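You operate a simulated robot arm through the tools that you are given. There is no shell and no other tool. Be economical: measure what you need, move in short steps, check, and stop when the job is done.

Carry out the task below with a simulated robot arm. There is one attempt and no reset: what you move stays moved.

## Task
Put the folded blue cloth from the top of the shelf at the near conveyor on the right end of the bench with taps. Put two of the green blocks from the top of the side table on the top of the steel shelf on the near machine. Put the clear can marked "56" from the top of the side table in the small grey bin and the clear can labelled "57" on the roof of the far machine. Close the end lower door of the near machine. Pull the door of the bath bench cabinet open. The order is free. Set down upright: green block, clear can.

It is judged by the outcome, as a careful person would: the job done as asked, and still so three seconds after it is handed in. It fails if anything else is knocked over, pushed out of place, dropped, spilled or broken. Flat cloth is picked up by pressing the open fingertips on it (5 to 10 N) and closing them slowly along it; thin cloth reads only 2 to 8 mm in the jaws.

## Robot
A 7-joint arm with a fingered hand on a trunk, on a base that drives. Base frame: it is fixed to the floor where the robot stands at the start and does not move with it; the origin is under the middle of the robot, x ahead of it, y to its left, z up. Lengths are in m, angles in rad, forces in N, time in s.
Its first joint turns from -1.204 to 3.002 rad. Places, roughly: clear can [1, 0.5, 1]; door of the bath bench cabinet [-1.9, 3.8, 0.6]; end lower door of the near machine [1.3, 1.9, 0.5]; folded blue cloth (10x8x3 cm) [0.5, 0.2, 0.9]; green block [1, 0.25, 1]; green block (5x4x4 cm) [1, 0.7, 0.9]; right end of the bench with taps [-2.3, 0.1, 0.9]; roof of the far machine [1, 5.2, 1.9]; small grey bin (20x15x14 cm) [1, 0.5, 0.9]; top of the steel shelf on the near machine (52x23  [1.32, 3.28, 0.9]. Payload 5 kg.
The TCP is the grasp point between the finger pads, 0.032 m short of the fingertips. In the tool frame z runs along the fingers and y along their closing line. The gripper opens to 0.16 m. The gripper's body begins 0.089 m behind the TCP. The gripper is a hand of 3 fingers: y runs from the thumb to the fingers, the wrist lies at [0, 0, -0.252] in the tool frame, and closing takes about 1.5 s.
Orientation is told as [roll, pitch, yaw] about the base's x, y, z axes, in that order, counted from this pose: with the fingers straight down and closing along the base's y, the tool's x points along the base's -x, its y along +y and its z along -z.

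## Interface
- The arm moves only by the tool servo_tool. Its argument "commands" is a list of rows, each an object (a shift or turn left out is 0, a gripper value left out holds the last) with "dr": the turn, a rotation vector about the base's x, y, z in units of 120 degrees (1.0 is 120 degrees), a list of three; "offset": the shift along the base's x, y, z in units of 400 mm (1.0 is 400 mm), a list of three; "hand": the gripper command, from -1 (shut) to 1 (fully open), values between in proportion. In form: [{"dr": [wx, wy, wz], "offset": [dx, dy, dz], "hand": hand}, ...]. A call has 1 to 8 rows; each row is the pose to reach, as a shift and turn from the pose commanded when the call began. A call with a number of a shift or a turn outside -1 to 1 is refused whole. A row lasts 0.2 s, in which the tool goes at most 0.05 m and 0.15 rad; a call with a longer step from one row to the next is refused whole, and so is a gripper value outside its range. Where a pose cannot be reached the arm comes as near as it can. A force on the tool above 40 N (or 10 N above the force at the start of the call, whichever is more), or a blocked arm, ends the call early, and 0.2 s more pass. The fingers move at their own pace (about 0.108 m/s each) and stop on an object; they squeeze with about 26 N. The grip force told is the motor's: it shows also when the fingers shut on nothing. Time passes only in rows, and 0.2 s behind the last, so rows that repeat a pose let the fingers close. It gives the time, the measured TCP pose, the force on the tool (base axes), the opening and the grip force at its end, in the units of the frame above (readings bear some noise), with the torque about the TCP (base axes, N m) and any sound that the robot's microphone picked up.
- Cameras (640 x 400 px; columns grow to the right, rows downward): "scene" is now at [0.1438, -0.0117, 1.3269]; the picture's right is [-0.10, -1.00, 0.00], its down [-0.18, 0.02, -0.98] and it looks along [0.98, -0.10, -0.18] (base axes); focal length 214 px, centre (320, 200). "wrist" rides on the gripper at [0.065, -0.004, -0.116] in the tool frame; the picture's right is [0.06, 1.00, 0.00], its down [-0.87, 0.05, -0.49] and it looks along [-0.49, 0.03, 0.87] (tool axes); focal length 261 px, centre (320, 200). There is no depth. A picture from a camera that has moved, and an enlarged one, comes with that camera's place and axes in the base frame and with its lens.
- camera(camera): a new picture of that camera. No time passes.
- slide_trunk(by): slides the trunk up (or, below 0, down) by that many m; the arm and the scene camera ride with it, the base frame stays. It gives what a move gives, with no picture.
- drive_base(legs): drives the robot by 1 to 6 legs, each [ahead, left, turn to the left] in m, m and rad, along the robot's own axes; the way and the turn of a leg run together, so that a leg with both is an arc; at most 1.5 m and 3.142 rad a leg. The arm and the cameras ride along, it lands a little off, and it stops where it bumps. It gives what a move gives.
- hand_shape(shape): the hand has 3 fingers and takes this shape, open, in about a second: jaw (thumb against the fingers, like two jaws); tri (thumb and two fingers); tip (a fingertip pinch); poke (one finger out to press); point (the index stretched); flat (the hand flat); cup (the hand cupped); fist (a fist). The gripper value then closes the fingers along that shape, each until it touches; the sizes above hold for jaw. It gives what a move gives, with no picture.
- turn_head(pan, tilt): turns the head with the scene camera to pan (to the left, within 1.501 rad either way) and tilt (down, from -0.506 to 1.204), counted from straight ahead of the robot. It gives what a move gives.
- close_up(camera, box): a new picture of the part [left, top, right, bottom] of that camera's present view, enlarged. No time passes.
- close_job(): hands the job in; it is judged then, once.

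Work in short steps. Places have to be worked out from the pictures, the camera data and where the tool is seen: move nearer, look again, correct. Check each grasp and each placing, and mend what went wrong. You have 186 turns and 148 pictures in all, those below and enlarged ones among them. Open the gripper and draw the arm clear of the work before you hand the job in, unless the task says otherwise; then end with one line.

The tools are called after "Emit:" by a JSON object that holds its "api" and its "payload". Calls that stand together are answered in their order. servo_tool: Moves the arm, as the interface text tells. Its arguments: {"type":"object","properties":{"commands":{"type":"array","items":{"type":"object","properties":{"dr":{"type":"array","items":{"type":"number"}},"offset":{"type":"array","items":{"type":"number"}},"hand":{"type":"number"}}}}},"required":["commands"]} The other tools are called the same way: slide_trunk (by) slides the trunk up or down; hand_shape (shape) gives the hand a shape; drive_base (legs) drives the base; turn_head (pan, tilt) turns the head that bears the scene camera; camera (camera) takes a picture; close_up (camera, box) takes an enlarged picture of a part of a camera's view; close_job () hands the job in.

At the start:

```text
time: 0.0
tool_pos: [0.4428, 0.3515, 1.412]
tool_rot: [0.18, 0.028, -0.044]
force: [0.3, 0.9, 0.3]
ft_torque: [-0.03, -0.03, 0.02]
width: 0.16
grip_force: 0.1
shape: jaw
trunk travel left (down, up): [-0.45, 0.49]
robot x, y, heading: [0.0015, -0.0007, -0.004]
head pan, tilt: [1.499, -0.185]
```

scene: 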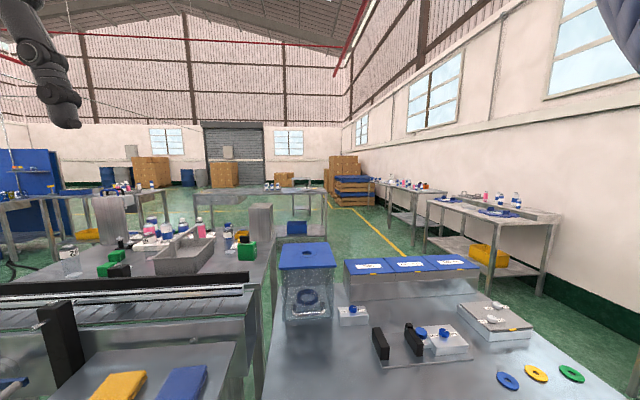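
wrist: 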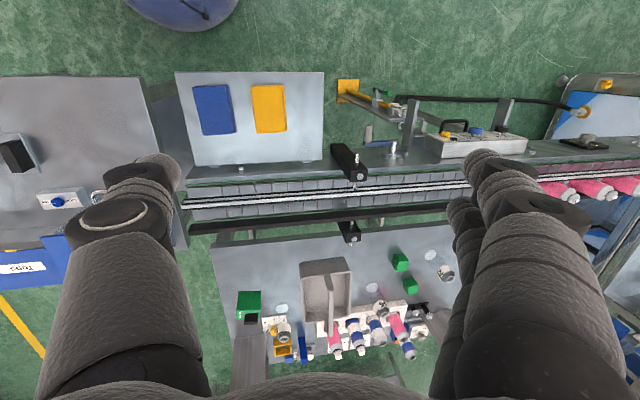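

The scene shows the conveyor with the blue cloth just ahead and the side table beyond it. I enlarge the views to locate the objects on the side table.

Emit:
{"api": "close_up", "payload": {"camera": "scene", "box": [0, 180, 320, 400]}}

Emit:
{"api": "close_up", "payload": {"camera": "wrist", "box": [180, 70, 500, 370]}}

```text
1.82 times, centred on (160, 290) of scene
camera zoom: at [0.1438, -0.0117, 1.3269], right [-0.1, -1.0, 0.0], down [-0.18, 0.02, -0.98], along [0.98, -0.1, -0.18], focal length 390 px, centre (611, 36)
```

zoom: 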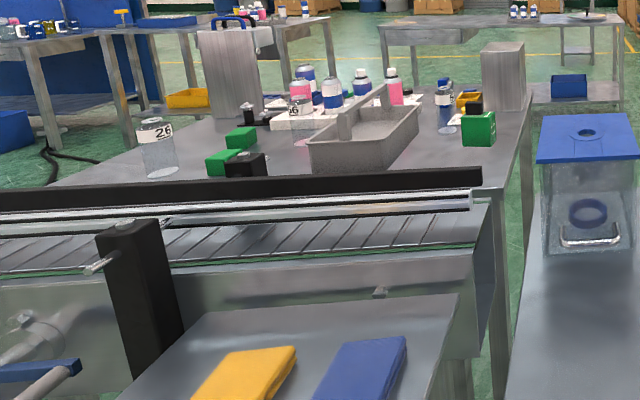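

```text
1.33 times, centred on (340, 220) of wrist
camera zoom: at [0.3797, 0.3303, 1.5273], right [-0.01, 0.98, 0.18], down [0.88, -0.08, 0.47], along [0.47, 0.16, -0.86], focal length 348 px, centre (293, 173)
```

zoom: 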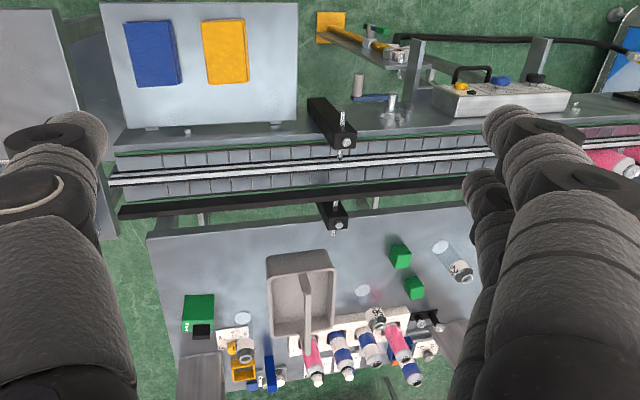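

I survey the surroundings, first turning the head ahead and down to check how pan is counted.

Emit:
{"api": "turn_head", "payload": {"pan": 0.6, "tilt": 0.35}}

Emit:
{"api": "camera", "payload": {"camera": "scene"}}

Emit:
{"api": "turn_head", "payload": {"pan": 1.5, "tilt": 0.25}}

Emit:
{"api": "camera", "payload": {"camera": "scene"}}

Emit:
{"api": "turn_head", "payload": {"pan": -1.5, "tilt": 0.35}}

Emit:
{"api": "camera", "payload": {"camera": "scene"}}

```text
time: 1.2
tool_pos: [0.4421, 0.3512, 1.4118]
tool_rot: [0.18, 0.027, -0.045]
force: [0.1, 0.0, -0.1]
ft_torque: [0.0, -0.01, 0.02]
width: 0.1599
grip_force: 0.0
shape: jaw
trunk travel left (down, up): [-0.45, 0.49]
robot x, y, heading: [-0.0041, -0.0001, 0.002]
head pan, tilt: [0.6, 0.351]
```

```text
143 pictures are left
camera scene: at [0.128, 0.0501, 1.3112], right [0.57, -0.82, 0.0], down [-0.28, -0.19, -0.94], along [0.77, 0.53, -0.34], focal length 214 px, centre (320, 200)
```

scene: 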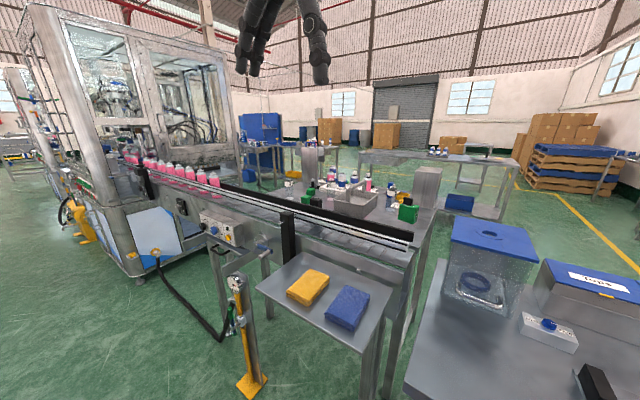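

```text
time: 2.4
tool_pos: [0.4434, 0.3521, 1.4123]
tool_rot: [0.18, 0.029, -0.046]
force: [-0.6, 0.0, -0.3]
ft_torque: [-0.02, 0.01, 0.0]
width: 0.1602
grip_force: 0.1
shape: jaw
trunk travel left (down, up): [-0.45, 0.49]
robot x, y, heading: [0.0038, -0.0001, -0.002]
head pan, tilt: [1.499, 0.25]
```

```text
142 pictures are left
camera scene: at [0.0579, 0.0905, 1.3206], right [1.0, -0.07, 0.0], down [-0.02, -0.25, -0.97], along [0.07, 0.97, -0.25], focal length 214 px, centre (320, 200)
```

scene: 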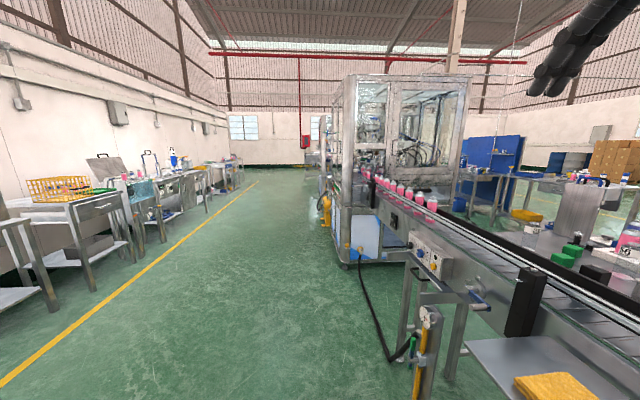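

```text
time: 5.0
tool_pos: [0.4431, 0.3509, 1.4141]
tool_rot: [0.181, 0.029, -0.047]
force: [-0.1, 0.5, 0.0]
ft_torque: [0.04, -0.02, 0.0]
width: 0.1598
grip_force: 0.0
shape: jaw
trunk travel left (down, up): [-0.45, 0.49]
robot x, y, heading: [0.0002, 0.0003, 0.001]
head pan, tilt: [-1.499, 0.351]
```

```text
141 pictures are left
camera scene: at [0.1443, -0.0096, 1.3152], right [-0.07, -1.0, 0.0], down [-0.3, 0.02, -0.95], along [0.95, -0.07, -0.3], focal length 214 px, centre (320, 200)
```

scene: 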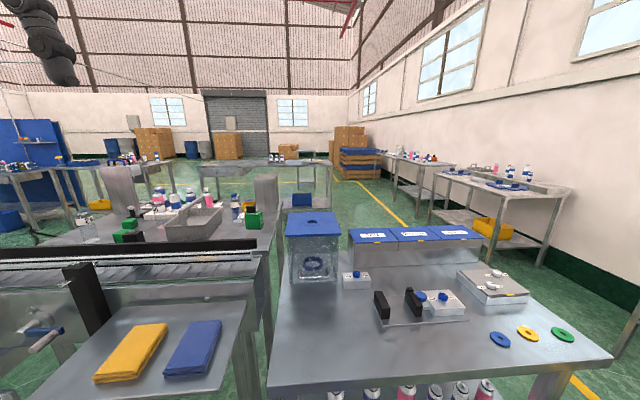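

The pan reading aside, the picture's own axes are what I'll trust. I zoom hard on the can labels on the side table.

Emit:
{"api": "turn_head", "payload": {"pan": 0.5, "tilt": 0.3}}

Emit:
{"api": "close_up", "payload": {"camera": "scene", "box": [250, 140, 410, 240]}}

Emit:
{"api": "close_up", "payload": {"camera": "wrist", "box": [220, 240, 480, 370]}}

```text
time: 6.9
tool_pos: [0.4425, 0.3516, 1.4124]
tool_rot: [0.18, 0.028, -0.045]
force: [0.6, -1.0, 0.5]
ft_torque: [0.02, 0.0, -0.01]
width: 0.1602
grip_force: 0.0
shape: jaw
trunk travel left (down, up): [-0.45, 0.49]
robot x, y, heading: [0.0013, -0.0008, -0.0]
head pan, tilt: [0.499, 0.3]
```

```text
4.00 times, centred on (330, 190) of scene
camera zoom: at [0.1334, 0.0418, 1.3159], right [0.48, -0.88, 0.0], down [-0.26, -0.14, -0.96], along [0.84, 0.46, -0.3], focal length 858 px, centre (280, 240)
```

zoom: 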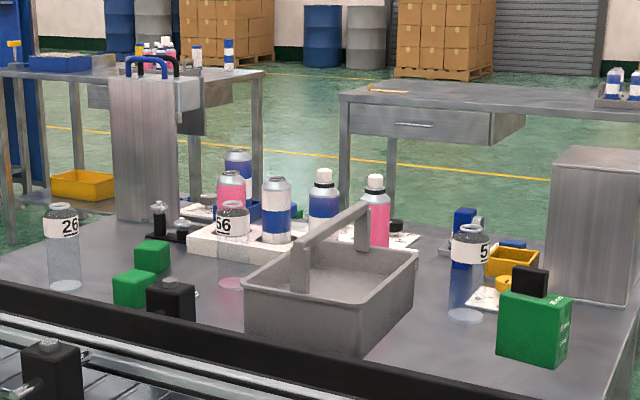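

```text
2.46 times, centred on (350, 305) of wrist
camera zoom: at [0.3798, 0.3301, 1.5273], right [-0.01, 0.98, 0.18], down [0.88, -0.08, 0.47], along [0.47, 0.16, -0.86], focal length 642 px, centre (246, -58)
```

zoom: 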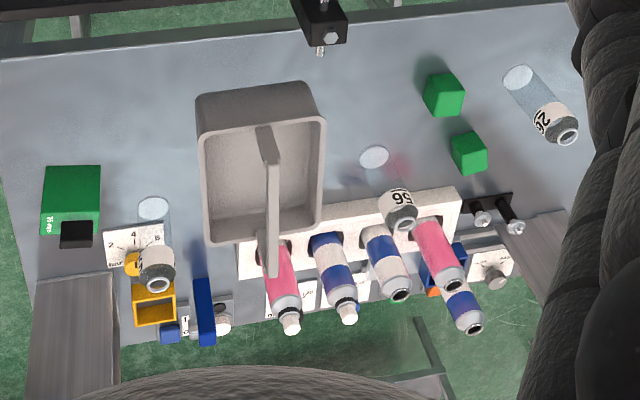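

The middle can is "56", the left one "26", and the right one starts with 5. Next I look down in front of the base for driving room and zoom on the right can's label.

Emit:
{"api": "close_up", "payload": {"camera": "scene", "box": [355, 185, 395, 225]}}

Emit:
{"api": "turn_head", "payload": {"pan": 0.3, "tilt": 1.15}}

Emit:
{"api": "camera", "payload": {"camera": "scene"}}

```text
10.00 times, centred on (375, 205) of scene
camera zoom: at [0.1334, 0.0418, 1.3159], right [0.48, -0.88, 0.0], down [-0.26, -0.14, -0.96], along [0.84, 0.46, -0.3], focal length 2145 px, centre (-230, 150)
```

zoom: 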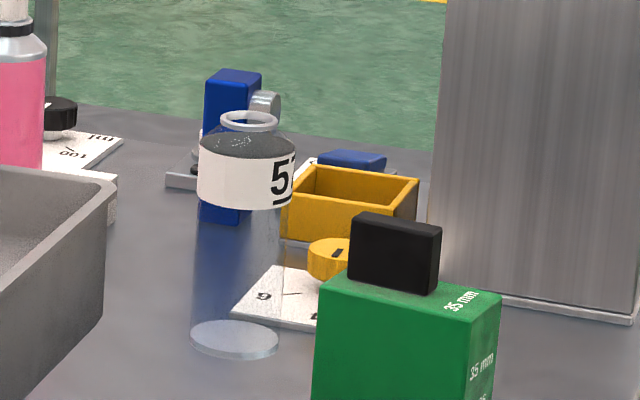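

```text
time: 8.1
tool_pos: [0.4427, 0.3508, 1.4134]
tool_rot: [0.18, 0.027, -0.046]
force: [-0.9, 0.7, 0.8]
ft_torque: [0.0, -0.03, -0.04]
width: 0.1603
grip_force: 0.1
shape: jaw
trunk travel left (down, up): [-0.45, 0.49]
robot x, y, heading: [-0.0022, 0.0017, -0.0]
head pan, tilt: [0.3, 1.15]
```

```text
137 pictures are left
camera scene: at [0.1082, 0.015, 1.2467], right [0.3, -0.96, 0.0], down [-0.87, -0.27, -0.41], along [0.39, 0.12, -0.91], focal length 214 px, centre (320, 200)
```

scene: 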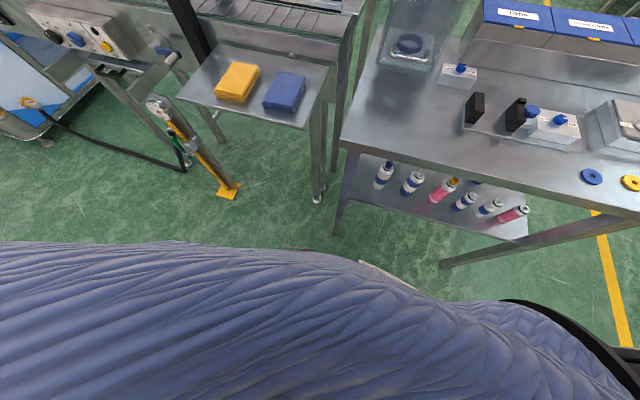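

Shelf's near edge is at about x=0.445, the hose stand at (0.53, 0.78), and the side items at x≈1.0–1.17. I drive left 0.42 and a little ahead so the table is within reach.

Emit:
{"api": "drive_base", "payload": {"legs": [[0, 0.42, 0], [0.1, 0, 0]]}}

Emit:
{"api": "turn_head", "payload": {"pan": 0.0, "tilt": 1.15}}

Emit:
{"api": "camera", "payload": {"camera": "scene"}}

```text
time: 11.5
tool_pos: [0.5436, 0.779, 1.4108]
tool_rot: [0.18, 0.029, -0.043]
force: [0.4, -0.3, 0.5]
ft_torque: [0.02, 0.07, 0.04]
width: 0.16
grip_force: 0.0
shape: jaw
trunk travel left (down, up): [-0.45, 0.49]
robot x, y, heading: [0.1009, 0.4277, -0.002]
head pan, tilt: [0.3, 1.15]
```

```text
time: 12.3
tool_pos: [0.5421, 0.7777, 1.4114]
tool_rot: [0.181, 0.027, -0.043]
force: [-0.1, 0.2, 0.3]
ft_torque: [-0.02, 0.02, 0.0]
width: 0.1598
grip_force: 0.1
shape: jaw
trunk travel left (down, up): [-0.45, 0.49]
robot x, y, heading: [0.0997, 0.425, 0.005]
head pan, tilt: [0.0, 1.15]
```

```text
136 pictures are left
camera scene: at [0.2106, 0.4234, 1.2466], right [0.0, -1.0, 0.0], down [-0.91, 0.0, -0.41], along [0.41, 0.0, -0.91], focal length 214 px, centre (320, 200)
```

scene: 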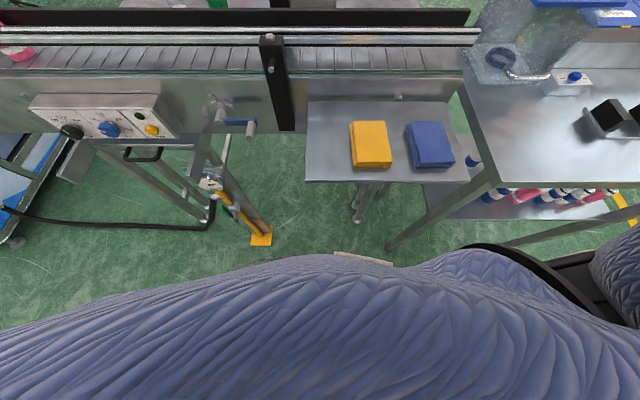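

There is about 0.1 m more room before the body nears the shelf edge. I drive 0.09 ahead and raise the trunk slightly, then view with the wrist camera.

Emit:
{"api": "drive_base", "payload": {"legs": [[0.09, 0, 0]]}}

Emit:
{"api": "camera", "payload": {"camera": "scene"}}

Emit:
{"api": "camera", "payload": {"camera": "wrist"}}

```text
time: 13.4
tool_pos: [0.6342, 0.7793, 1.4113]
tool_rot: [0.18, 0.03, -0.043]
force: [0.6, -0.4, -0.2]
ft_torque: [0.02, 0.06, 0.0]
width: 0.1601
grip_force: 0.0
shape: jaw
trunk travel left (down, up): [-0.45, 0.49]
robot x, y, heading: [0.1905, 0.426, 0.006]
head pan, tilt: [0.0, 1.15]
```

```text
135 pictures are left
camera scene: at [0.3024, 0.4235, 1.2465], right [0.0, -1.0, 0.0], down [-0.91, 0.0, -0.41], along [0.41, 0.0, -0.91], focal length 214 px, centre (320, 200)
```

scene: 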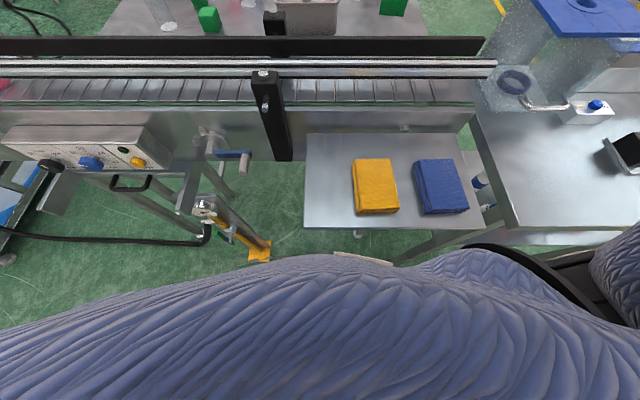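

```text
134 pictures are left
camera wrist: at [0.5716, 0.7571, 1.5265], right [-0.01, 0.98, 0.18], down [0.88, -0.07, 0.47], along [0.47, 0.17, -0.87], focal length 261 px, centre (320, 200)
```

wrist: 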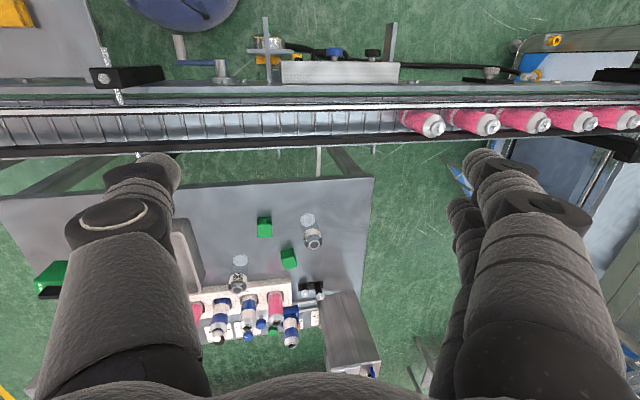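

Triangulating: table top z≈0.89, can 56 at about (1.10, 0.64), blocks at (0.96, 0.72) and (1.08, 0.78), bin centre near (1.05, 0.46). I straighten the tool and move it over the table for a nearer view.

Emit:
{"api": "servo_tool", "payload": {"commands": [{"offset": [0.0625, -0.0625, -0.047], "dr": [-0.011, -0.002, 0.003]}, {"offset": [0.125, -0.125, -0.094], "dr": [-0.022, -0.003, 0.005]}, {"offset": [0.1875, -0.1875, -0.14], "dr": [-0.032, -0.005, 0.008]}, {"offset": [0.25, -0.25, -0.1875], "dr": [-0.043, -0.007, 0.01]}, {"offset": [0.3125, -0.3125, -0.234], "dr": [-0.054, -0.009, 0.013]}, {"offset": [0.375, -0.375, -0.28], "dr": [-0.065, -0.01, 0.016]}, {"offset": [0.4375, -0.4375, -0.328], "dr": [-0.075, -0.012, 0.018]}, {"offset": [0.5, -0.5, -0.375], "dr": [-0.086, -0.0134, 0.021]}]}}

Emit:
{"api": "camera", "payload": {"camera": "wrist"}}

```text
time: 15.2
tool_pos: [0.8342, 0.5788, 1.2608]
tool_rot: [0.001, 0.0, -0.001]
force: [0.5, 0.0, 0.0]
ft_torque: [0.0, 0.02, 0.03]
width: 0.1598
grip_force: 0.1
shape: jaw
trunk travel left (down, up): [-0.45, 0.49]
robot x, y, heading: [0.1903, 0.4237, 0.004]
head pan, tilt: [0.0, 1.15]
```

```text
133 pictures are left
camera wrist: at [0.7685, 0.5742, 1.377], right [-0.06, 1.0, 0.0], down [0.87, 0.05, 0.49], along [0.49, 0.03, -0.87], focal length 261 px, centre (320, 200)
```

wrist: 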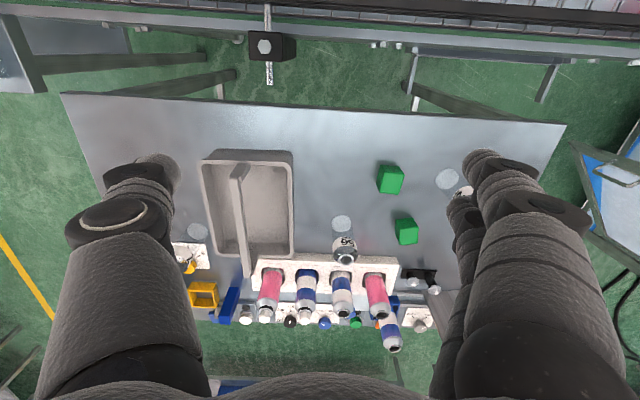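

Can 56 is confirmed at (1.10, 0.644), about 5 cm wide and 11.5 cm tall, top near z≈1.006. I narrow the jaws to 0.10 m and move above it.

Emit:
{"api": "servo_tool", "payload": {"commands": [{"offset": [0.083, 0.02, -0.02], "hand": 0.3}, {"offset": [0.166, 0.04, -0.06]}, {"offset": [0.25, 0.06, -0.11]}, {"offset": [0.33, 0.08, -0.17]}, {"offset": [0.415, 0.1, -0.22]}, {"offset": [0.5, 0.12, -0.27]}, {"offset": [0.58, 0.14, -0.32]}, {"offset": [0.665, 0.163, -0.35]}]}}

Emit:
{"api": "camera", "payload": {"camera": "wrist"}}

Emit:
{"api": "turn_head", "payload": {"pan": 0.2, "tilt": 0.4}}

Emit:
{"api": "camera", "payload": {"camera": "scene"}}

```text
time: 17.0
tool_pos: [1.087, 0.6227, 1.1276]
tool_rot: [0.027, -0.001, -0.026]
force: [0.3, 0.3, 0.5]
ft_torque: [-0.03, -0.02, 0.01]
width: 0.1043
grip_force: 0.0
shape: jaw
out of reach, approached as far as the arm can: row 8
trunk travel left (down, up): [-0.45, 0.49]
robot x, y, heading: [0.1892, 0.4263, 0.007]
head pan, tilt: [0.0, 1.15]
```

```text
132 pictures are left
camera wrist: at [1.021, 0.6172, 1.2428], right [-0.04, 1.0, 0.03], down [0.87, 0.02, 0.49], along [0.49, 0.04, -0.87], focal length 261 px, centre (320, 200)
```

wrist: 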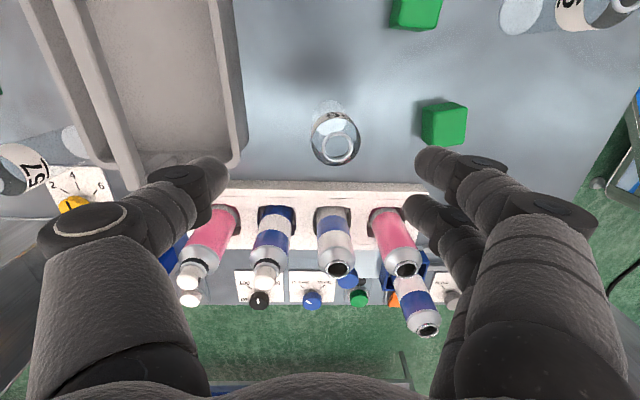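

```text
time: 18.1
tool_pos: [1.0877, 0.6202, 1.1237]
tool_rot: [0.024, -0.001, -0.026]
force: [0.0, 0.4, -0.2]
ft_torque: [0.0, 0.03, 0.01]
width: 0.1044
grip_force: 0.1
shape: jaw
trunk travel left (down, up): [-0.45, 0.49]
robot x, y, heading: [0.1904, 0.4246, 0.002]
head pan, tilt: [0.201, 0.4]
```

```text
131 pictures are left
camera scene: at [0.3321, 0.4421, 1.3065], right [0.2, -0.98, 0.0], down [-0.38, -0.08, -0.92], along [0.9, 0.19, -0.39], focal length 214 px, centre (320, 200)
```

scene: 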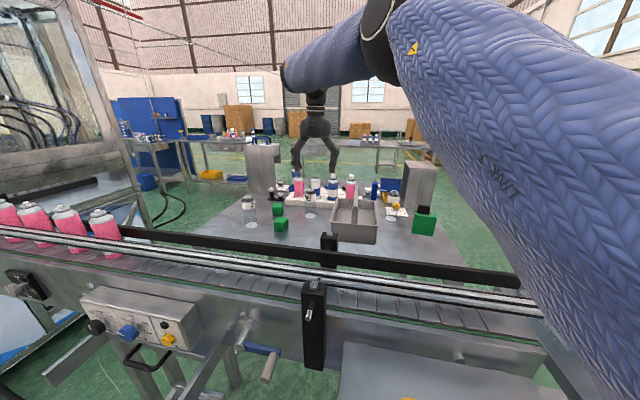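

The right-hand can reads "57" clearly. The tool stopped slightly short, so I drive ahead 0.04 (the shelf gap is about 0.06).

Emit:
{"api": "drive_base", "payload": {"legs": [[0.035, 0, 0]]}}

Emit:
{"api": "turn_head", "payload": {"pan": 0.0, "tilt": 1.15}}

Emit:
{"api": "camera", "payload": {"camera": "scene"}}

```text
time: 18.9
tool_pos: [1.1241, 0.622, 1.1195]
tool_rot: [0.024, 0.005, -0.027]
force: [-0.1, 0.2, -0.8]
ft_torque: [-0.03, 0.07, -0.01]
width: 0.1043
grip_force: 0.0
shape: jaw
trunk travel left (down, up): [-0.45, 0.49]
robot x, y, heading: [0.2237, 0.4297, 0.001]
head pan, tilt: [0.201, 0.4]
```

```text
time: 20.0
tool_pos: [1.125, 0.6193, 1.1219]
tool_rot: [0.024, 0.003, -0.028]
force: [0.7, 0.4, 0.3]
ft_torque: [-0.01, -0.01, 0.0]
width: 0.104
grip_force: 0.2
shape: jaw
trunk travel left (down, up): [-0.45, 0.49]
robot x, y, heading: [0.2243, 0.4229, -0.001]
head pan, tilt: [0.0, 1.15]
```

```text
130 pictures are left
camera scene: at [0.3362, 0.4236, 1.2467], right [0.0, -1.0, 0.0], down [-0.91, 0.0, -0.41], along [0.41, 0.0, -0.91], focal length 214 px, centre (320, 200)
```

scene: 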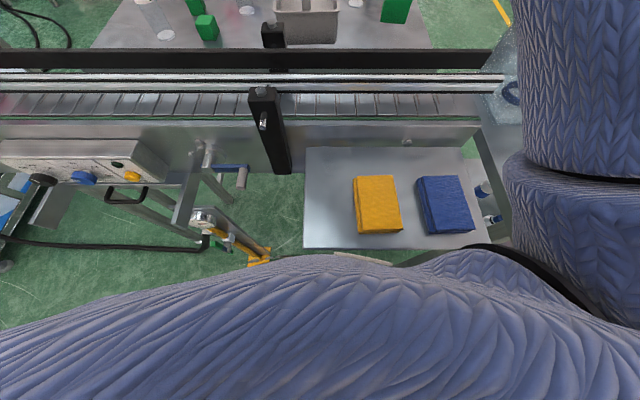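

Still clear of the shelf. The can's mouth triangulates to (1.10, 0.644) again, so I centre over it and descend to z≈0.962.

Emit:
{"api": "servo_tool", "payload": {"commands": [{"offset": [-0.03, 0.03, -0.0], "dr": [-0.006, 0, 0.007]}, {"offset": [-0.0625, 0.0625, -0.05], "dr": [-0.0115, -0.0015, 0.013]}, {"offset": [-0.0625, 0.0625, -0.12], "dr": [-0.0115, -0.0015, 0.013]}, {"offset": [-0.0625, 0.0625, -0.2], "dr": [-0.0115, -0.0015, 0.013]}]}}

Emit:
{"api": "camera", "payload": {"camera": "wrist"}}

```text
time: 21.0
tool_pos: [1.0968, 0.648, 1.0422]
tool_rot: [-0.002, -0.002, 0.004]
force: [-0.3, -0.1, 0.3]
ft_torque: [0.02, 0.01, 0.01]
width: 0.1041
grip_force: 0.1
shape: jaw
trunk travel left (down, up): [-0.45, 0.49]
robot x, y, heading: [0.2253, 0.4251, 0.003]
head pan, tilt: [0.0, 1.15]
```

```text
129 pictures are left
camera wrist: at [1.0316, 0.6439, 1.1581], right [-0.07, 1.0, 0.0], down [0.87, 0.06, 0.49], along [0.49, 0.03, -0.87], focal length 261 px, centre (320, 200)
```

wrist: 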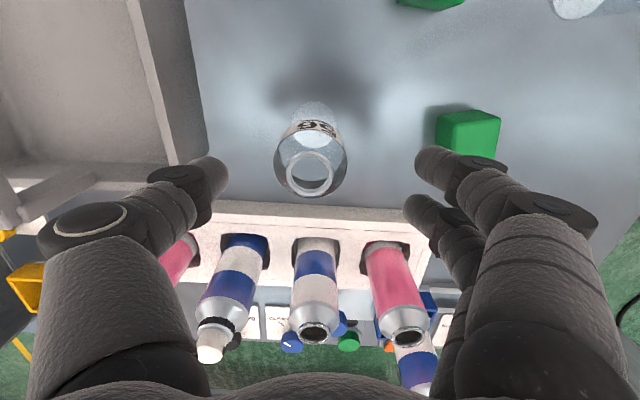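

The can is centred between the fingertips. I descend straight and close.

Emit:
{"api": "servo_tool", "payload": {"commands": [{"offset": [0.01, -0.005, -0.1]}, {"offset": [0.01, -0.005, -0.2]}, {"offset": [0.01, -0.005, -0.2]}]}}

Emit:
{"api": "servo_tool", "payload": {"commands": [{"hand": -1}, {"hand": -1}, {"hand": -1}, {"hand": -1}, {"hand": -1}, {"hand": -1}]}}

Emit:
{"api": "camera", "payload": {"camera": "wrist"}}

```text
time: 21.8
tool_pos: [1.1008, 0.6432, 0.9615]
tool_rot: [0.0, -0.001, 0.001]
force: [0.8, 0.1, 0.5]
ft_torque: [0.01, 0.01, 0.04]
width: 0.1042
grip_force: 0.0
shape: jaw
trunk travel left (down, up): [-0.45, 0.49]
robot x, y, heading: [0.2242, 0.4276, 0.0]
head pan, tilt: [0.0, 1.15]
```

```text
time: 23.2
tool_pos: [1.1019, 0.6437, 0.9597]
tool_rot: [0.0, -0.001, 0.001]
force: [0.0, 0.0, -0.8]
ft_torque: [0.0, 0.02, 0.01]
width: 0.0324
grip_force: 26.1
shape: jaw
trunk travel left (down, up): [-0.45, 0.49]
robot x, y, heading: [0.2227, 0.4262, 0.001]
head pan, tilt: [0.0, 1.15]
```

```text
128 pictures are left
camera wrist: at [1.0361, 0.6399, 1.0768], right [-0.06, 1.0, 0.0], down [0.87, 0.06, 0.49], along [0.49, 0.03, -0.87], focal length 261 px, centre (320, 200)
```

wrist: 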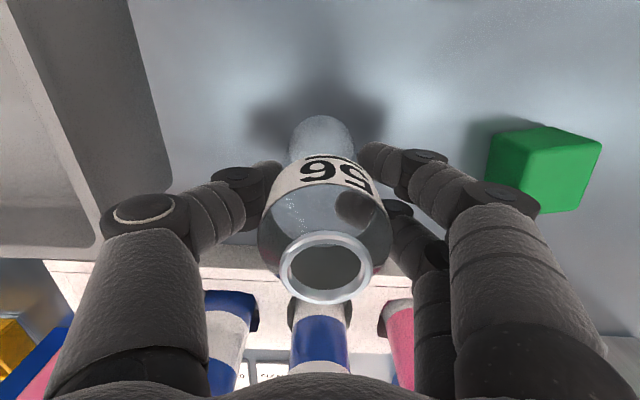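

Gripped (26 N). I lift while drawing back over the table, then start turning the hand so that it closes along x for the bin compartment left of the handle.

Emit:
{"api": "servo_tool", "payload": {"commands": [{"offset": [0, 0, 0.1]}, {"offset": [0, 0, 0.2]}, {"offset": [0, 0, 0.3]}, {"offset": [-0.05, -0.07, 0.38], "dr": [0, 0, -0.07]}, {"offset": [-0.1, -0.15, 0.43], "dr": [0, 0, -0.14]}, {"offset": [-0.15, -0.22, 0.46], "dr": [0, 0, -0.21]}, {"offset": [-0.15, -0.29, 0.46], "dr": [0, 0, -0.28]}, {"offset": [-0.15, -0.355, 0.46], "dr": [0, 0, -0.35]}]}}

Emit:
{"api": "servo_tool", "payload": {"commands": [{"dr": [0, 0, -0.07]}, {"dr": [0, 0, -0.14]}, {"dr": [0, 0, -0.21]}, {"dr": [0, 0, -0.28]}, {"dr": [0, 0, -0.35]}, {"dr": [0, 0, -0.4]}, {"dr": [0, 0, -0.4]}]}}

Emit:
{"api": "camera", "payload": {"camera": "wrist"}}

Emit:
{"api": "turn_head", "payload": {"pan": 0.1, "tilt": 0.4}}

Emit:
{"api": "close_up", "payload": {"camera": "scene", "box": [220, 100, 420, 240]}}

```text
time: 25.0
tool_pos: [1.0428, 0.5015, 1.1457]
tool_rot: [0.001, 0.0, -0.732]
force: [0.3, -0.4, -1.0]
ft_torque: [0.04, -0.01, -0.01]
width: 0.0326
grip_force: 26.2
shape: jaw
trunk travel left (down, up): [-0.45, 0.49]
robot x, y, heading: [0.2243, 0.4239, 0.003]
head pan, tilt: [0.0, 1.15]
```

```text
time: 26.6
tool_pos: [1.0424, 0.5024, 1.145]
tool_rot: [-0.001, 0.001, -1.571]
force: [-0.8, -0.5, 0.6]
ft_torque: [-0.01, 0.0, -0.02]
width: 0.0326
grip_force: 25.9
shape: jaw
trunk travel left (down, up): [-0.45, 0.49]
robot x, y, heading: [0.2265, 0.4269, 0.004]
head pan, tilt: [0.0, 1.15]
```

```text
127 pictures are left
camera wrist: at [1.0376, 0.5676, 1.2614], right [1.0, 0.06, 0.0], down [0.06, -0.87, 0.49], along [0.03, -0.49, -0.87], focal length 261 px, centre (320, 200)
```

wrist: 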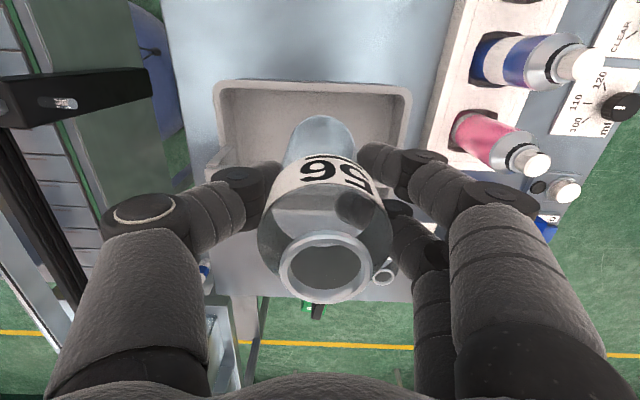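

```text
time: 27.7
tool_pos: [1.0419, 0.5028, 1.1454]
tool_rot: [-0.002, 0.0, -1.569]
force: [0.2, -0.5, -0.4]
ft_torque: [0.02, 0.02, 0.04]
width: 0.0327
grip_force: 25.7
shape: jaw
trunk travel left (down, up): [-0.45, 0.49]
robot x, y, heading: [0.2237, 0.423, 0.001]
head pan, tilt: [0.099, 0.4]
```

```text
2.86 times, centred on (320, 170) of scene
camera zoom: at [0.3687, 0.4328, 1.3065], right [0.1, -0.99, 0.0], down [-0.39, -0.04, -0.92], along [0.92, 0.09, -0.39], focal length 613 px, centre (320, 286)
```

zoom: 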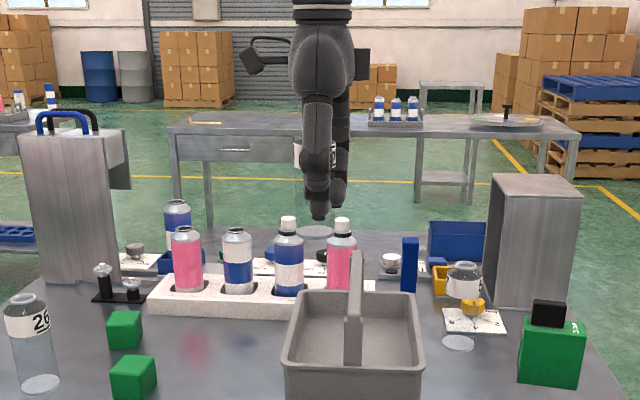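

The can hangs just left of the handle. I turn the yaw back about 10° so the fingers clear both the handle and rim, lower partway, and check alignment in a zoom.

Emit:
{"api": "servo_tool", "payload": {"commands": [{"offset": [0, -0.004, 0], "dr": [0, 0, 0.06]}, {"offset": [0, -0.006, -0.08], "dr": [0, 0, 0.083]}, {"offset": [0, -0.008, -0.15], "dr": [0, 0, 0.083]}, {"offset": [0, -0.008, -0.2], "dr": [0, 0, 0.083]}]}}

Emit:
{"api": "close_up", "payload": {"camera": "scene", "box": [280, 150, 380, 250]}}

Emit:
{"api": "camera", "payload": {"camera": "wrist"}}

```text
time: 28.7
tool_pos: [1.0419, 0.4984, 1.0651]
tool_rot: [-0.002, 0.0, -1.395]
force: [0.1, -0.5, -1.7]
ft_torque: [0.02, 0.02, 0.0]
width: 0.0325
grip_force: 26.1
shape: jaw
trunk travel left (down, up): [-0.45, 0.49]
robot x, y, heading: [0.2266, 0.4248, -0.001]
head pan, tilt: [0.099, 0.4]
```

```text
4.00 times, centred on (330, 200) of scene
camera zoom: at [0.3694, 0.4325, 1.3065], right [0.1, -0.99, 0.0], down [-0.39, -0.04, -0.92], along [0.92, 0.09, -0.39], focal length 858 px, centre (280, 200)
```

zoom: 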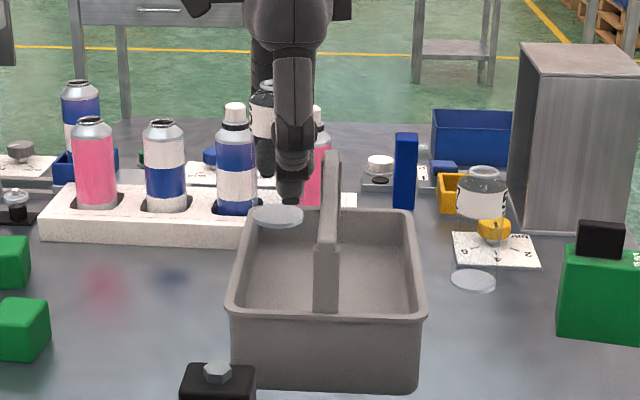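

```text
124 pictures are left
camera wrist: at [1.0267, 0.5617, 1.1805], right [0.97, 0.24, 0.0], down [0.21, -0.85, 0.49], along [0.11, -0.48, -0.87], focal length 261 px, centre (320, 200)
```

wrist: 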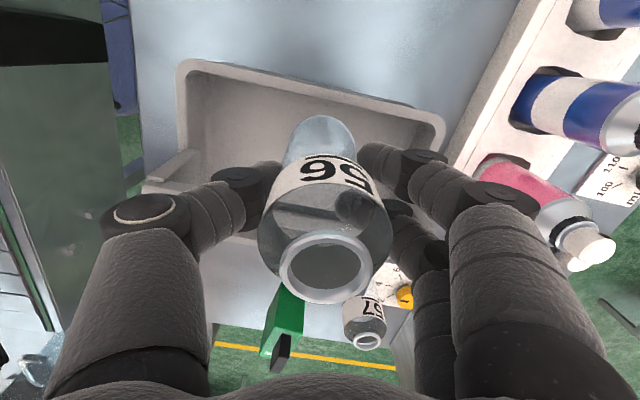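

The disc of the can's base is centred in the left compartment. I lower in small steps watching force.

Emit:
{"api": "servo_tool", "payload": {"commands": [{"offset": [0, 0, -0.04]}, {"offset": [0, 0, -0.08]}, {"offset": [0, 0, -0.12]}, {"offset": [0, 0, -0.15]}]}}

Emit:
{"api": "close_up", "payload": {"camera": "scene", "box": [280, 150, 380, 250]}}

```text
time: 29.7
tool_pos: [1.0403, 0.4986, 1.005]
tool_rot: [0.001, 0.001, -1.394]
force: [0.5, -0.1, -1.3]
ft_torque: [0.03, -0.01, 0.02]
width: 0.0326
grip_force: 26.0
shape: jaw
trunk travel left (down, up): [-0.45, 0.49]
robot x, y, heading: [0.2242, 0.4243, 0.004]
head pan, tilt: [0.099, 0.4]
```

```text
4.00 times, centred on (330, 200) of scene
camera zoom: at [0.3688, 0.4327, 1.3066], right [0.1, -0.99, 0.0], down [-0.39, -0.04, -0.92], along [0.92, 0.09, -0.39], focal length 858 px, centre (280, 200)
```

zoom: 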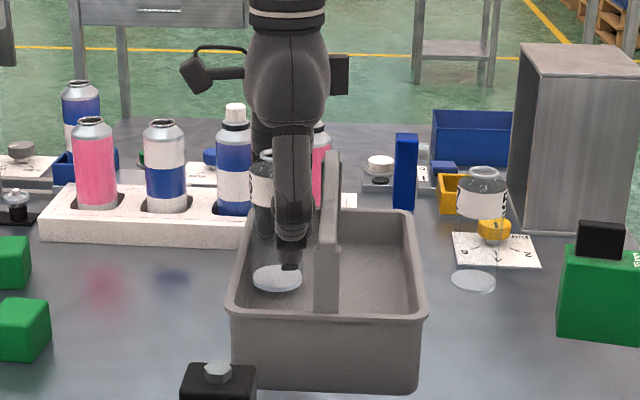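

Clearance to the handle looks small but present, with no contact force. I lower on to the floor in small steps.

Emit:
{"api": "servo_tool", "payload": {"commands": [{"offset": [0, 0.003, -0.03]}, {"offset": [0, 0.003, -0.06]}, {"offset": [0, 0.003, -0.085]}]}}

Emit:
{"api": "close_up", "payload": {"camera": "scene", "box": [280, 150, 380, 250]}}

```text
time: 30.3
tool_pos: [1.0409, 0.4996, 0.9931]
tool_rot: [0.01, 0.006, -1.397]
force: [-6.0, -2.7, 29.2]
ft_torque: [-0.01, 0.28, 0.04]
width: 0.0355
grip_force: 25.3
shape: jaw
trunk travel left (down, up): [-0.45, 0.49]
robot x, y, heading: [0.2264, 0.4276, 0.003]
head pan, tilt: [0.099, 0.4]
stopped in row 3: the force on the tool passed its limit at 48 N (the readings are from after the stop); the commanded pose is now the measured one
```

```text
4.00 times, centred on (330, 200) of scene
camera zoom: at [0.3669, 0.4322, 1.3072], right [0.1, -0.99, 0.0], down [-0.39, -0.04, -0.92], along [0.92, 0.09, -0.39], focal length 858 px, centre (280, 200)
```

zoom: 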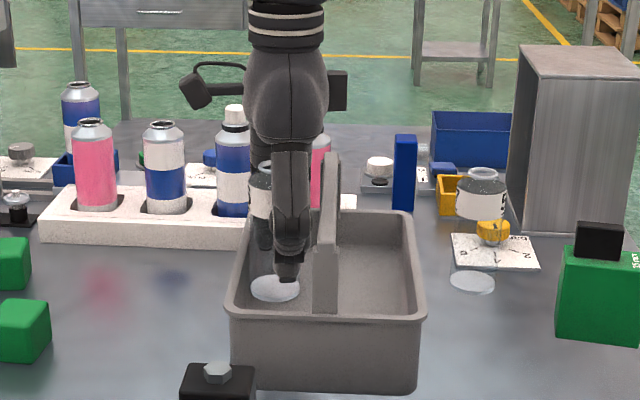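

Contact came at z≈0.993, about 2.5 cm higher than I expected. I zoom in on the bin before doing anything.

Emit:
{"api": "close_up", "payload": {"camera": "scene", "box": [310, 190, 350, 230]}}

Emit:
{"api": "camera", "payload": {"camera": "wrist"}}

```text
10.00 times, centred on (330, 210) of scene
camera zoom: at [0.3669, 0.4322, 1.3072], right [0.1, -0.99, 0.0], down [-0.39, -0.04, -0.92], along [0.92, 0.09, -0.39], focal length 2145 px, centre (220, 100)
```

zoom: 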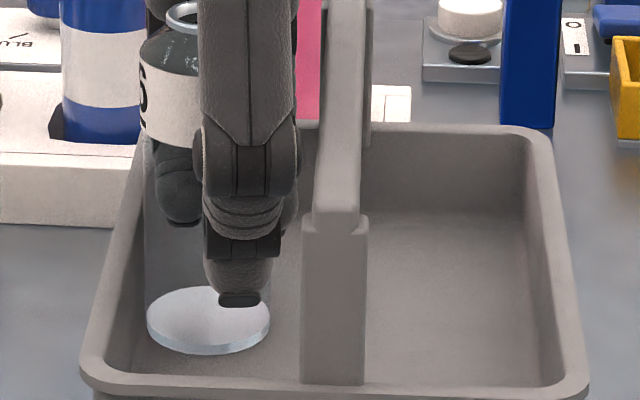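

```text
120 pictures are left
camera wrist: at [1.025, 0.563, 1.1091], right [0.97, 0.23, 0.01], down [0.2, -0.85, 0.49], along [0.12, -0.47, -0.87], focal length 261 px, centre (320, 200)
```

wrist: 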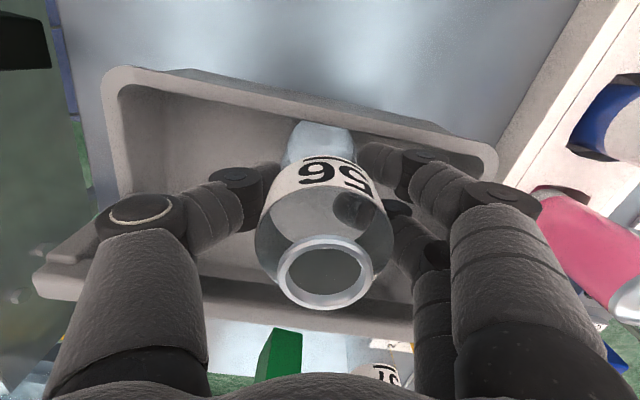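

The base's left edge touches the sloping left wall. I raise 1.2 cm, shift 5 mm toward the handle, turn back a little so the thumb clears it, and lower again.

Emit:
{"api": "servo_tool", "payload": {"commands": [{"offset": [0, 0, 0.03]}, {"offset": [0, -0.013, 0.03], "dr": [0, 0, -0.05]}, {"offset": [0, -0.014, 0.015], "dr": [0, 0, -0.05]}, {"offset": [0, -0.014, 0.0], "dr": [0, 0, -0.05]}]}}

Emit:
{"api": "close_up", "payload": {"camera": "scene", "box": [310, 190, 350, 230]}}

```text
time: 31.3
tool_pos: [1.0421, 0.4945, 0.9934]
tool_rot: [0.01, 0.003, -1.504]
force: [2.9, -0.3, 30.6]
ft_torque: [0.05, -0.16, 0.01]
width: 0.0346
grip_force: 25.5
shape: jaw
trunk travel left (down, up): [-0.45, 0.49]
robot x, y, heading: [0.2245, 0.4268, 0.002]
head pan, tilt: [0.099, 0.4]
```

```text
10.00 times, centred on (330, 210) of scene
camera zoom: at [0.367, 0.4326, 1.3075], right [0.1, -0.99, 0.0], down [-0.39, -0.04, -0.92], along [0.92, 0.09, -0.39], focal length 2145 px, centre (220, 100)
```

zoom: 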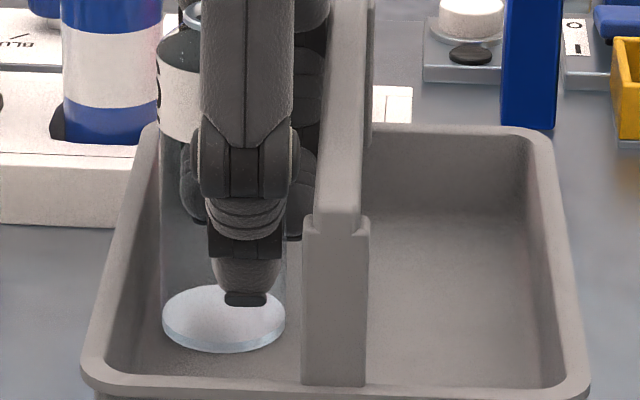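

The base now stands on the bin floor (pure vertical force). I ease the press by 3 mm, then open modestly along x.

Emit:
{"api": "servo_tool", "payload": {"commands": [{"offset": [0, 0, 0.008]}, {"offset": [0, 0, 0.008]}]}}

Emit:
{"api": "servo_tool", "payload": {"commands": [{"hand": -0.4}, {"hand": -0.2}, {"hand": -0.05}, {"hand": 0.0}, {"hand": 0.0}]}}

Emit:
{"api": "camera", "payload": {"camera": "wrist"}}

Emit:
{"api": "close_up", "payload": {"camera": "scene", "box": [310, 180, 360, 230]}}

```text
time: 31.9
tool_pos: [1.0412, 0.4941, 0.9939]
tool_rot: [0.006, 0.001, -1.502]
force: [5.8, -0.8, 26.2]
ft_torque: [0.09, -0.3, -0.02]
width: 0.0347
grip_force: 26.1
shape: jaw
trunk travel left (down, up): [-0.45, 0.49]
robot x, y, heading: [0.2247, 0.4243, -0.002]
head pan, tilt: [0.099, 0.4]
```

```text
time: 33.1
tool_pos: [1.043, 0.4943, 0.9921]
tool_rot: [0.005, 0.003, -1.503]
force: [-0.3, 0.0, -0.7]
ft_torque: [0.04, 0.01, -0.02]
width: 0.0794
grip_force: 0.0
shape: jaw
trunk travel left (down, up): [-0.45, 0.49]
robot x, y, heading: [0.2261, 0.4249, 0.003]
head pan, tilt: [0.099, 0.4]
```

```text
118 pictures are left
camera wrist: at [1.0332, 0.5593, 1.1076], right [0.99, 0.13, 0.01], down [0.11, -0.86, 0.49], along [0.07, -0.49, -0.87], focal length 261 px, centre (320, 200)
```

wrist: 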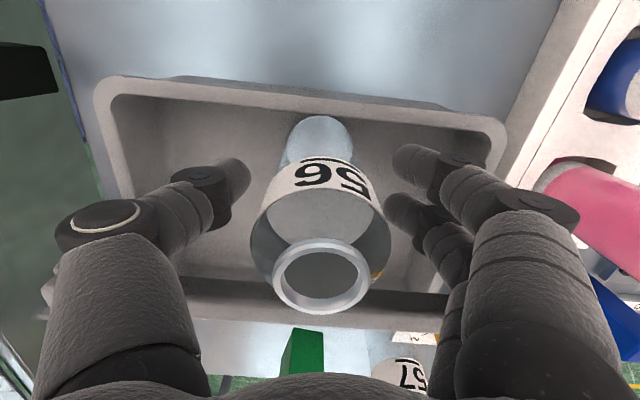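

```text
8.00 times, centred on (335, 205) of scene
camera zoom: at [0.3689, 0.4327, 1.3066], right [0.1, -0.99, 0.0], down [-0.39, -0.04, -0.92], along [0.92, 0.09, -0.39], focal length 1716 px, centre (200, 160)
```

zoom: 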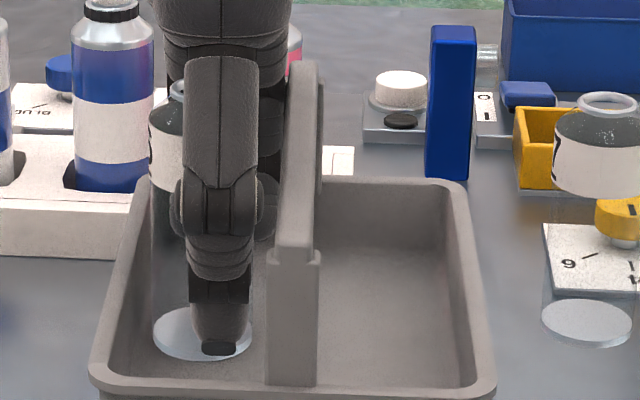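

Released, the can stands upright. I raise the hand straight up, and then look at the result.

Emit:
{"api": "servo_tool", "payload": {"commands": [{"offset": [0, 0.0, 0.05]}, {"offset": [0, 0.0, 0.12]}, {"offset": [0, 0, 0.2]}, {"offset": [0, 0, 0.3]}, {"offset": [0, 0, 0.42]}]}}

Emit:
{"api": "camera", "payload": {"camera": "wrist"}}

Emit:
{"api": "close_up", "payload": {"camera": "scene", "box": [250, 140, 410, 250]}}

```text
time: 34.3
tool_pos: [1.0418, 0.4942, 1.1615]
tool_rot: [0.007, 0.0, -1.5]
force: [-0.6, 0.7, 0.2]
ft_torque: [-0.01, -0.04, 0.02]
width: 0.0794
grip_force: 0.1
shape: jaw
trunk travel left (down, up): [-0.45, 0.49]
robot x, y, heading: [0.2263, 0.4265, 0.003]
head pan, tilt: [0.099, 0.4]
```

```text
116 pictures are left
camera wrist: at [1.0324, 0.5592, 1.2774], right [0.99, 0.13, 0.01], down [0.11, -0.86, 0.49], along [0.07, -0.49, -0.87], focal length 261 px, centre (320, 200)
```

wrist: 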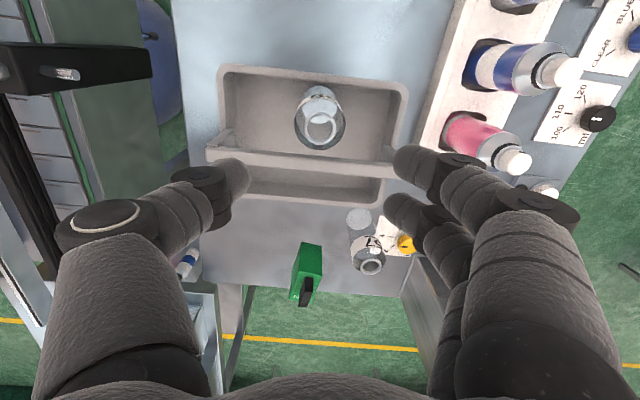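

```text
3.64 times, centred on (330, 195) of scene
camera zoom: at [0.3672, 0.4336, 1.3067], right [0.1, -0.99, 0.0], down [-0.39, -0.04, -0.92], along [0.92, 0.09, -0.39], focal length 780 px, centre (284, 218)
```

zoom: 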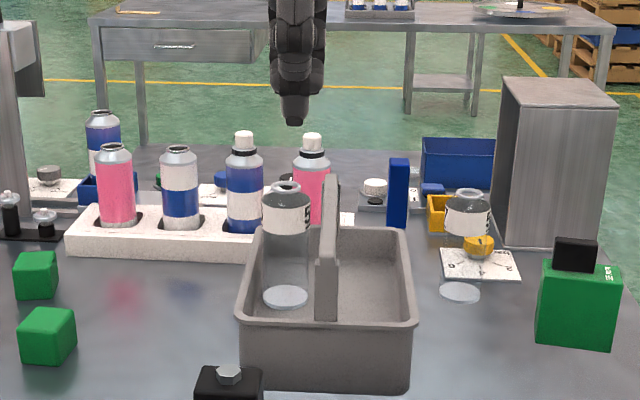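

Can 56 stands upright in the bin. Next is can 57, which I place at about (1.138, 0.31); I move above it keeping the x-closing yaw.

Emit:
{"api": "servo_tool", "payload": {"commands": [{"offset": [0.03, -0.1, 0], "hand": 0.15}, {"offset": [0.07, -0.2, 0]}, {"offset": [0.12, -0.3, -0.02]}, {"offset": [0.18, -0.4, -0.06]}, {"offset": [0.24, -0.46, -0.14]}, {"offset": [0.24, -0.46, -0.2]}, {"offset": [0.24, -0.46, -0.25]}]}}

Emit:
{"api": "camera", "payload": {"camera": "wrist"}}

Emit:
{"api": "close_up", "payload": {"camera": "scene", "box": [290, 120, 450, 230]}}

```text
time: 35.9
tool_pos: [1.1383, 0.3096, 1.0582]
tool_rot: [0.006, 0.003, -1.503]
force: [-0.4, -0.5, 0.3]
ft_torque: [0.01, 0.02, 0.01]
width: 0.0913
grip_force: 0.0
shape: jaw
trunk travel left (down, up): [-0.45, 0.49]
robot x, y, heading: [0.2267, 0.4261, 0.003]
head pan, tilt: [0.099, 0.4]
```

```text
114 pictures are left
camera wrist: at [1.1298, 0.3743, 1.175], right [0.99, 0.13, 0.01], down [0.11, -0.86, 0.49], along [0.07, -0.48, -0.87], focal length 261 px, centre (320, 200)
```

wrist: 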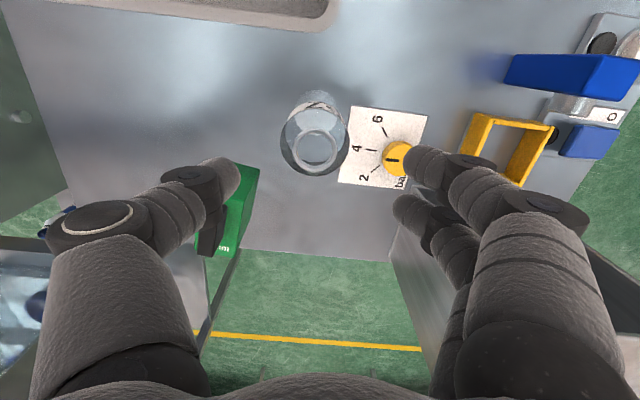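

```text
3.64 times, centred on (370, 175) of scene
camera zoom: at [0.3696, 0.4322, 1.3065], right [0.1, -0.99, 0.0], down [-0.39, -0.04, -0.92], along [0.92, 0.09, -0.39], focal length 780 px, centre (138, 291)
```

zoom: 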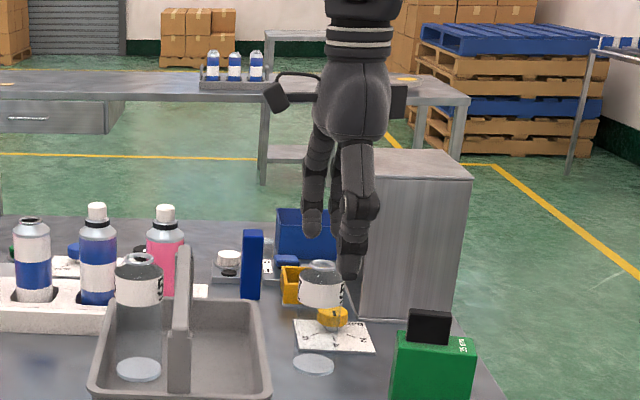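

The can is at y≈0.317 and the green carton's corner is close to the thumb. I narrow the jaws to 0.072, shift +y 7 mm, and descend.

Emit:
{"api": "servo_tool", "payload": {"commands": [{"offset": [0, 0.0175, 0], "hand": -0.1}, {"offset": [0, 0.0175, 0], "hand": -0.1}, {"offset": [0, 0.0175, -0.08]}, {"offset": [0, 0.0175, -0.16]}, {"offset": [0, 0.0175, -0.235]}, {"offset": [0, 0.0175, -0.235]}]}}

Emit:
{"api": "servo_tool", "payload": {"commands": [{"hand": -1}, {"hand": -1}, {"hand": -1}, {"hand": -1}, {"hand": -1}]}}

Emit:
{"api": "camera", "payload": {"camera": "wrist"}}

```text
time: 37.3
tool_pos: [1.1385, 0.3188, 0.9666]
tool_rot: [0.007, 0.002, -1.503]
force: [-0.1, -1.4, -0.1]
ft_torque: [-0.01, -0.03, 0.04]
width: 0.0726
grip_force: 0.1
shape: jaw
trunk travel left (down, up): [-0.45, 0.49]
robot x, y, heading: [0.2215, 0.4256, -0.002]
head pan, tilt: [0.099, 0.4]
```

```text
time: 38.5
tool_pos: [1.1377, 0.318, 0.9647]
tool_rot: [0.006, 0.001, -1.503]
force: [0.1, -0.9, -0.4]
ft_torque: [-0.01, 0.03, -0.02]
width: 0.0338
grip_force: 25.5
shape: jaw
trunk travel left (down, up): [-0.45, 0.49]
robot x, y, heading: [0.2243, 0.4245, -0.0]
head pan, tilt: [0.099, 0.4]
```

```text
112 pictures are left
camera wrist: at [1.1295, 0.3826, 1.0815], right [0.99, 0.13, 0.01], down [0.11, -0.86, 0.49], along [0.07, -0.49, -0.87], focal length 261 px, centre (320, 200)
```

wrist: 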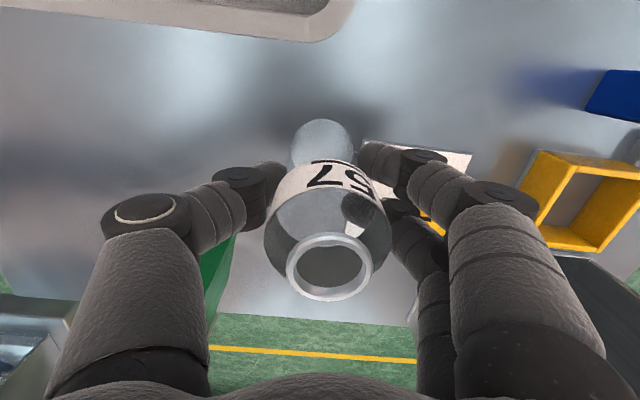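

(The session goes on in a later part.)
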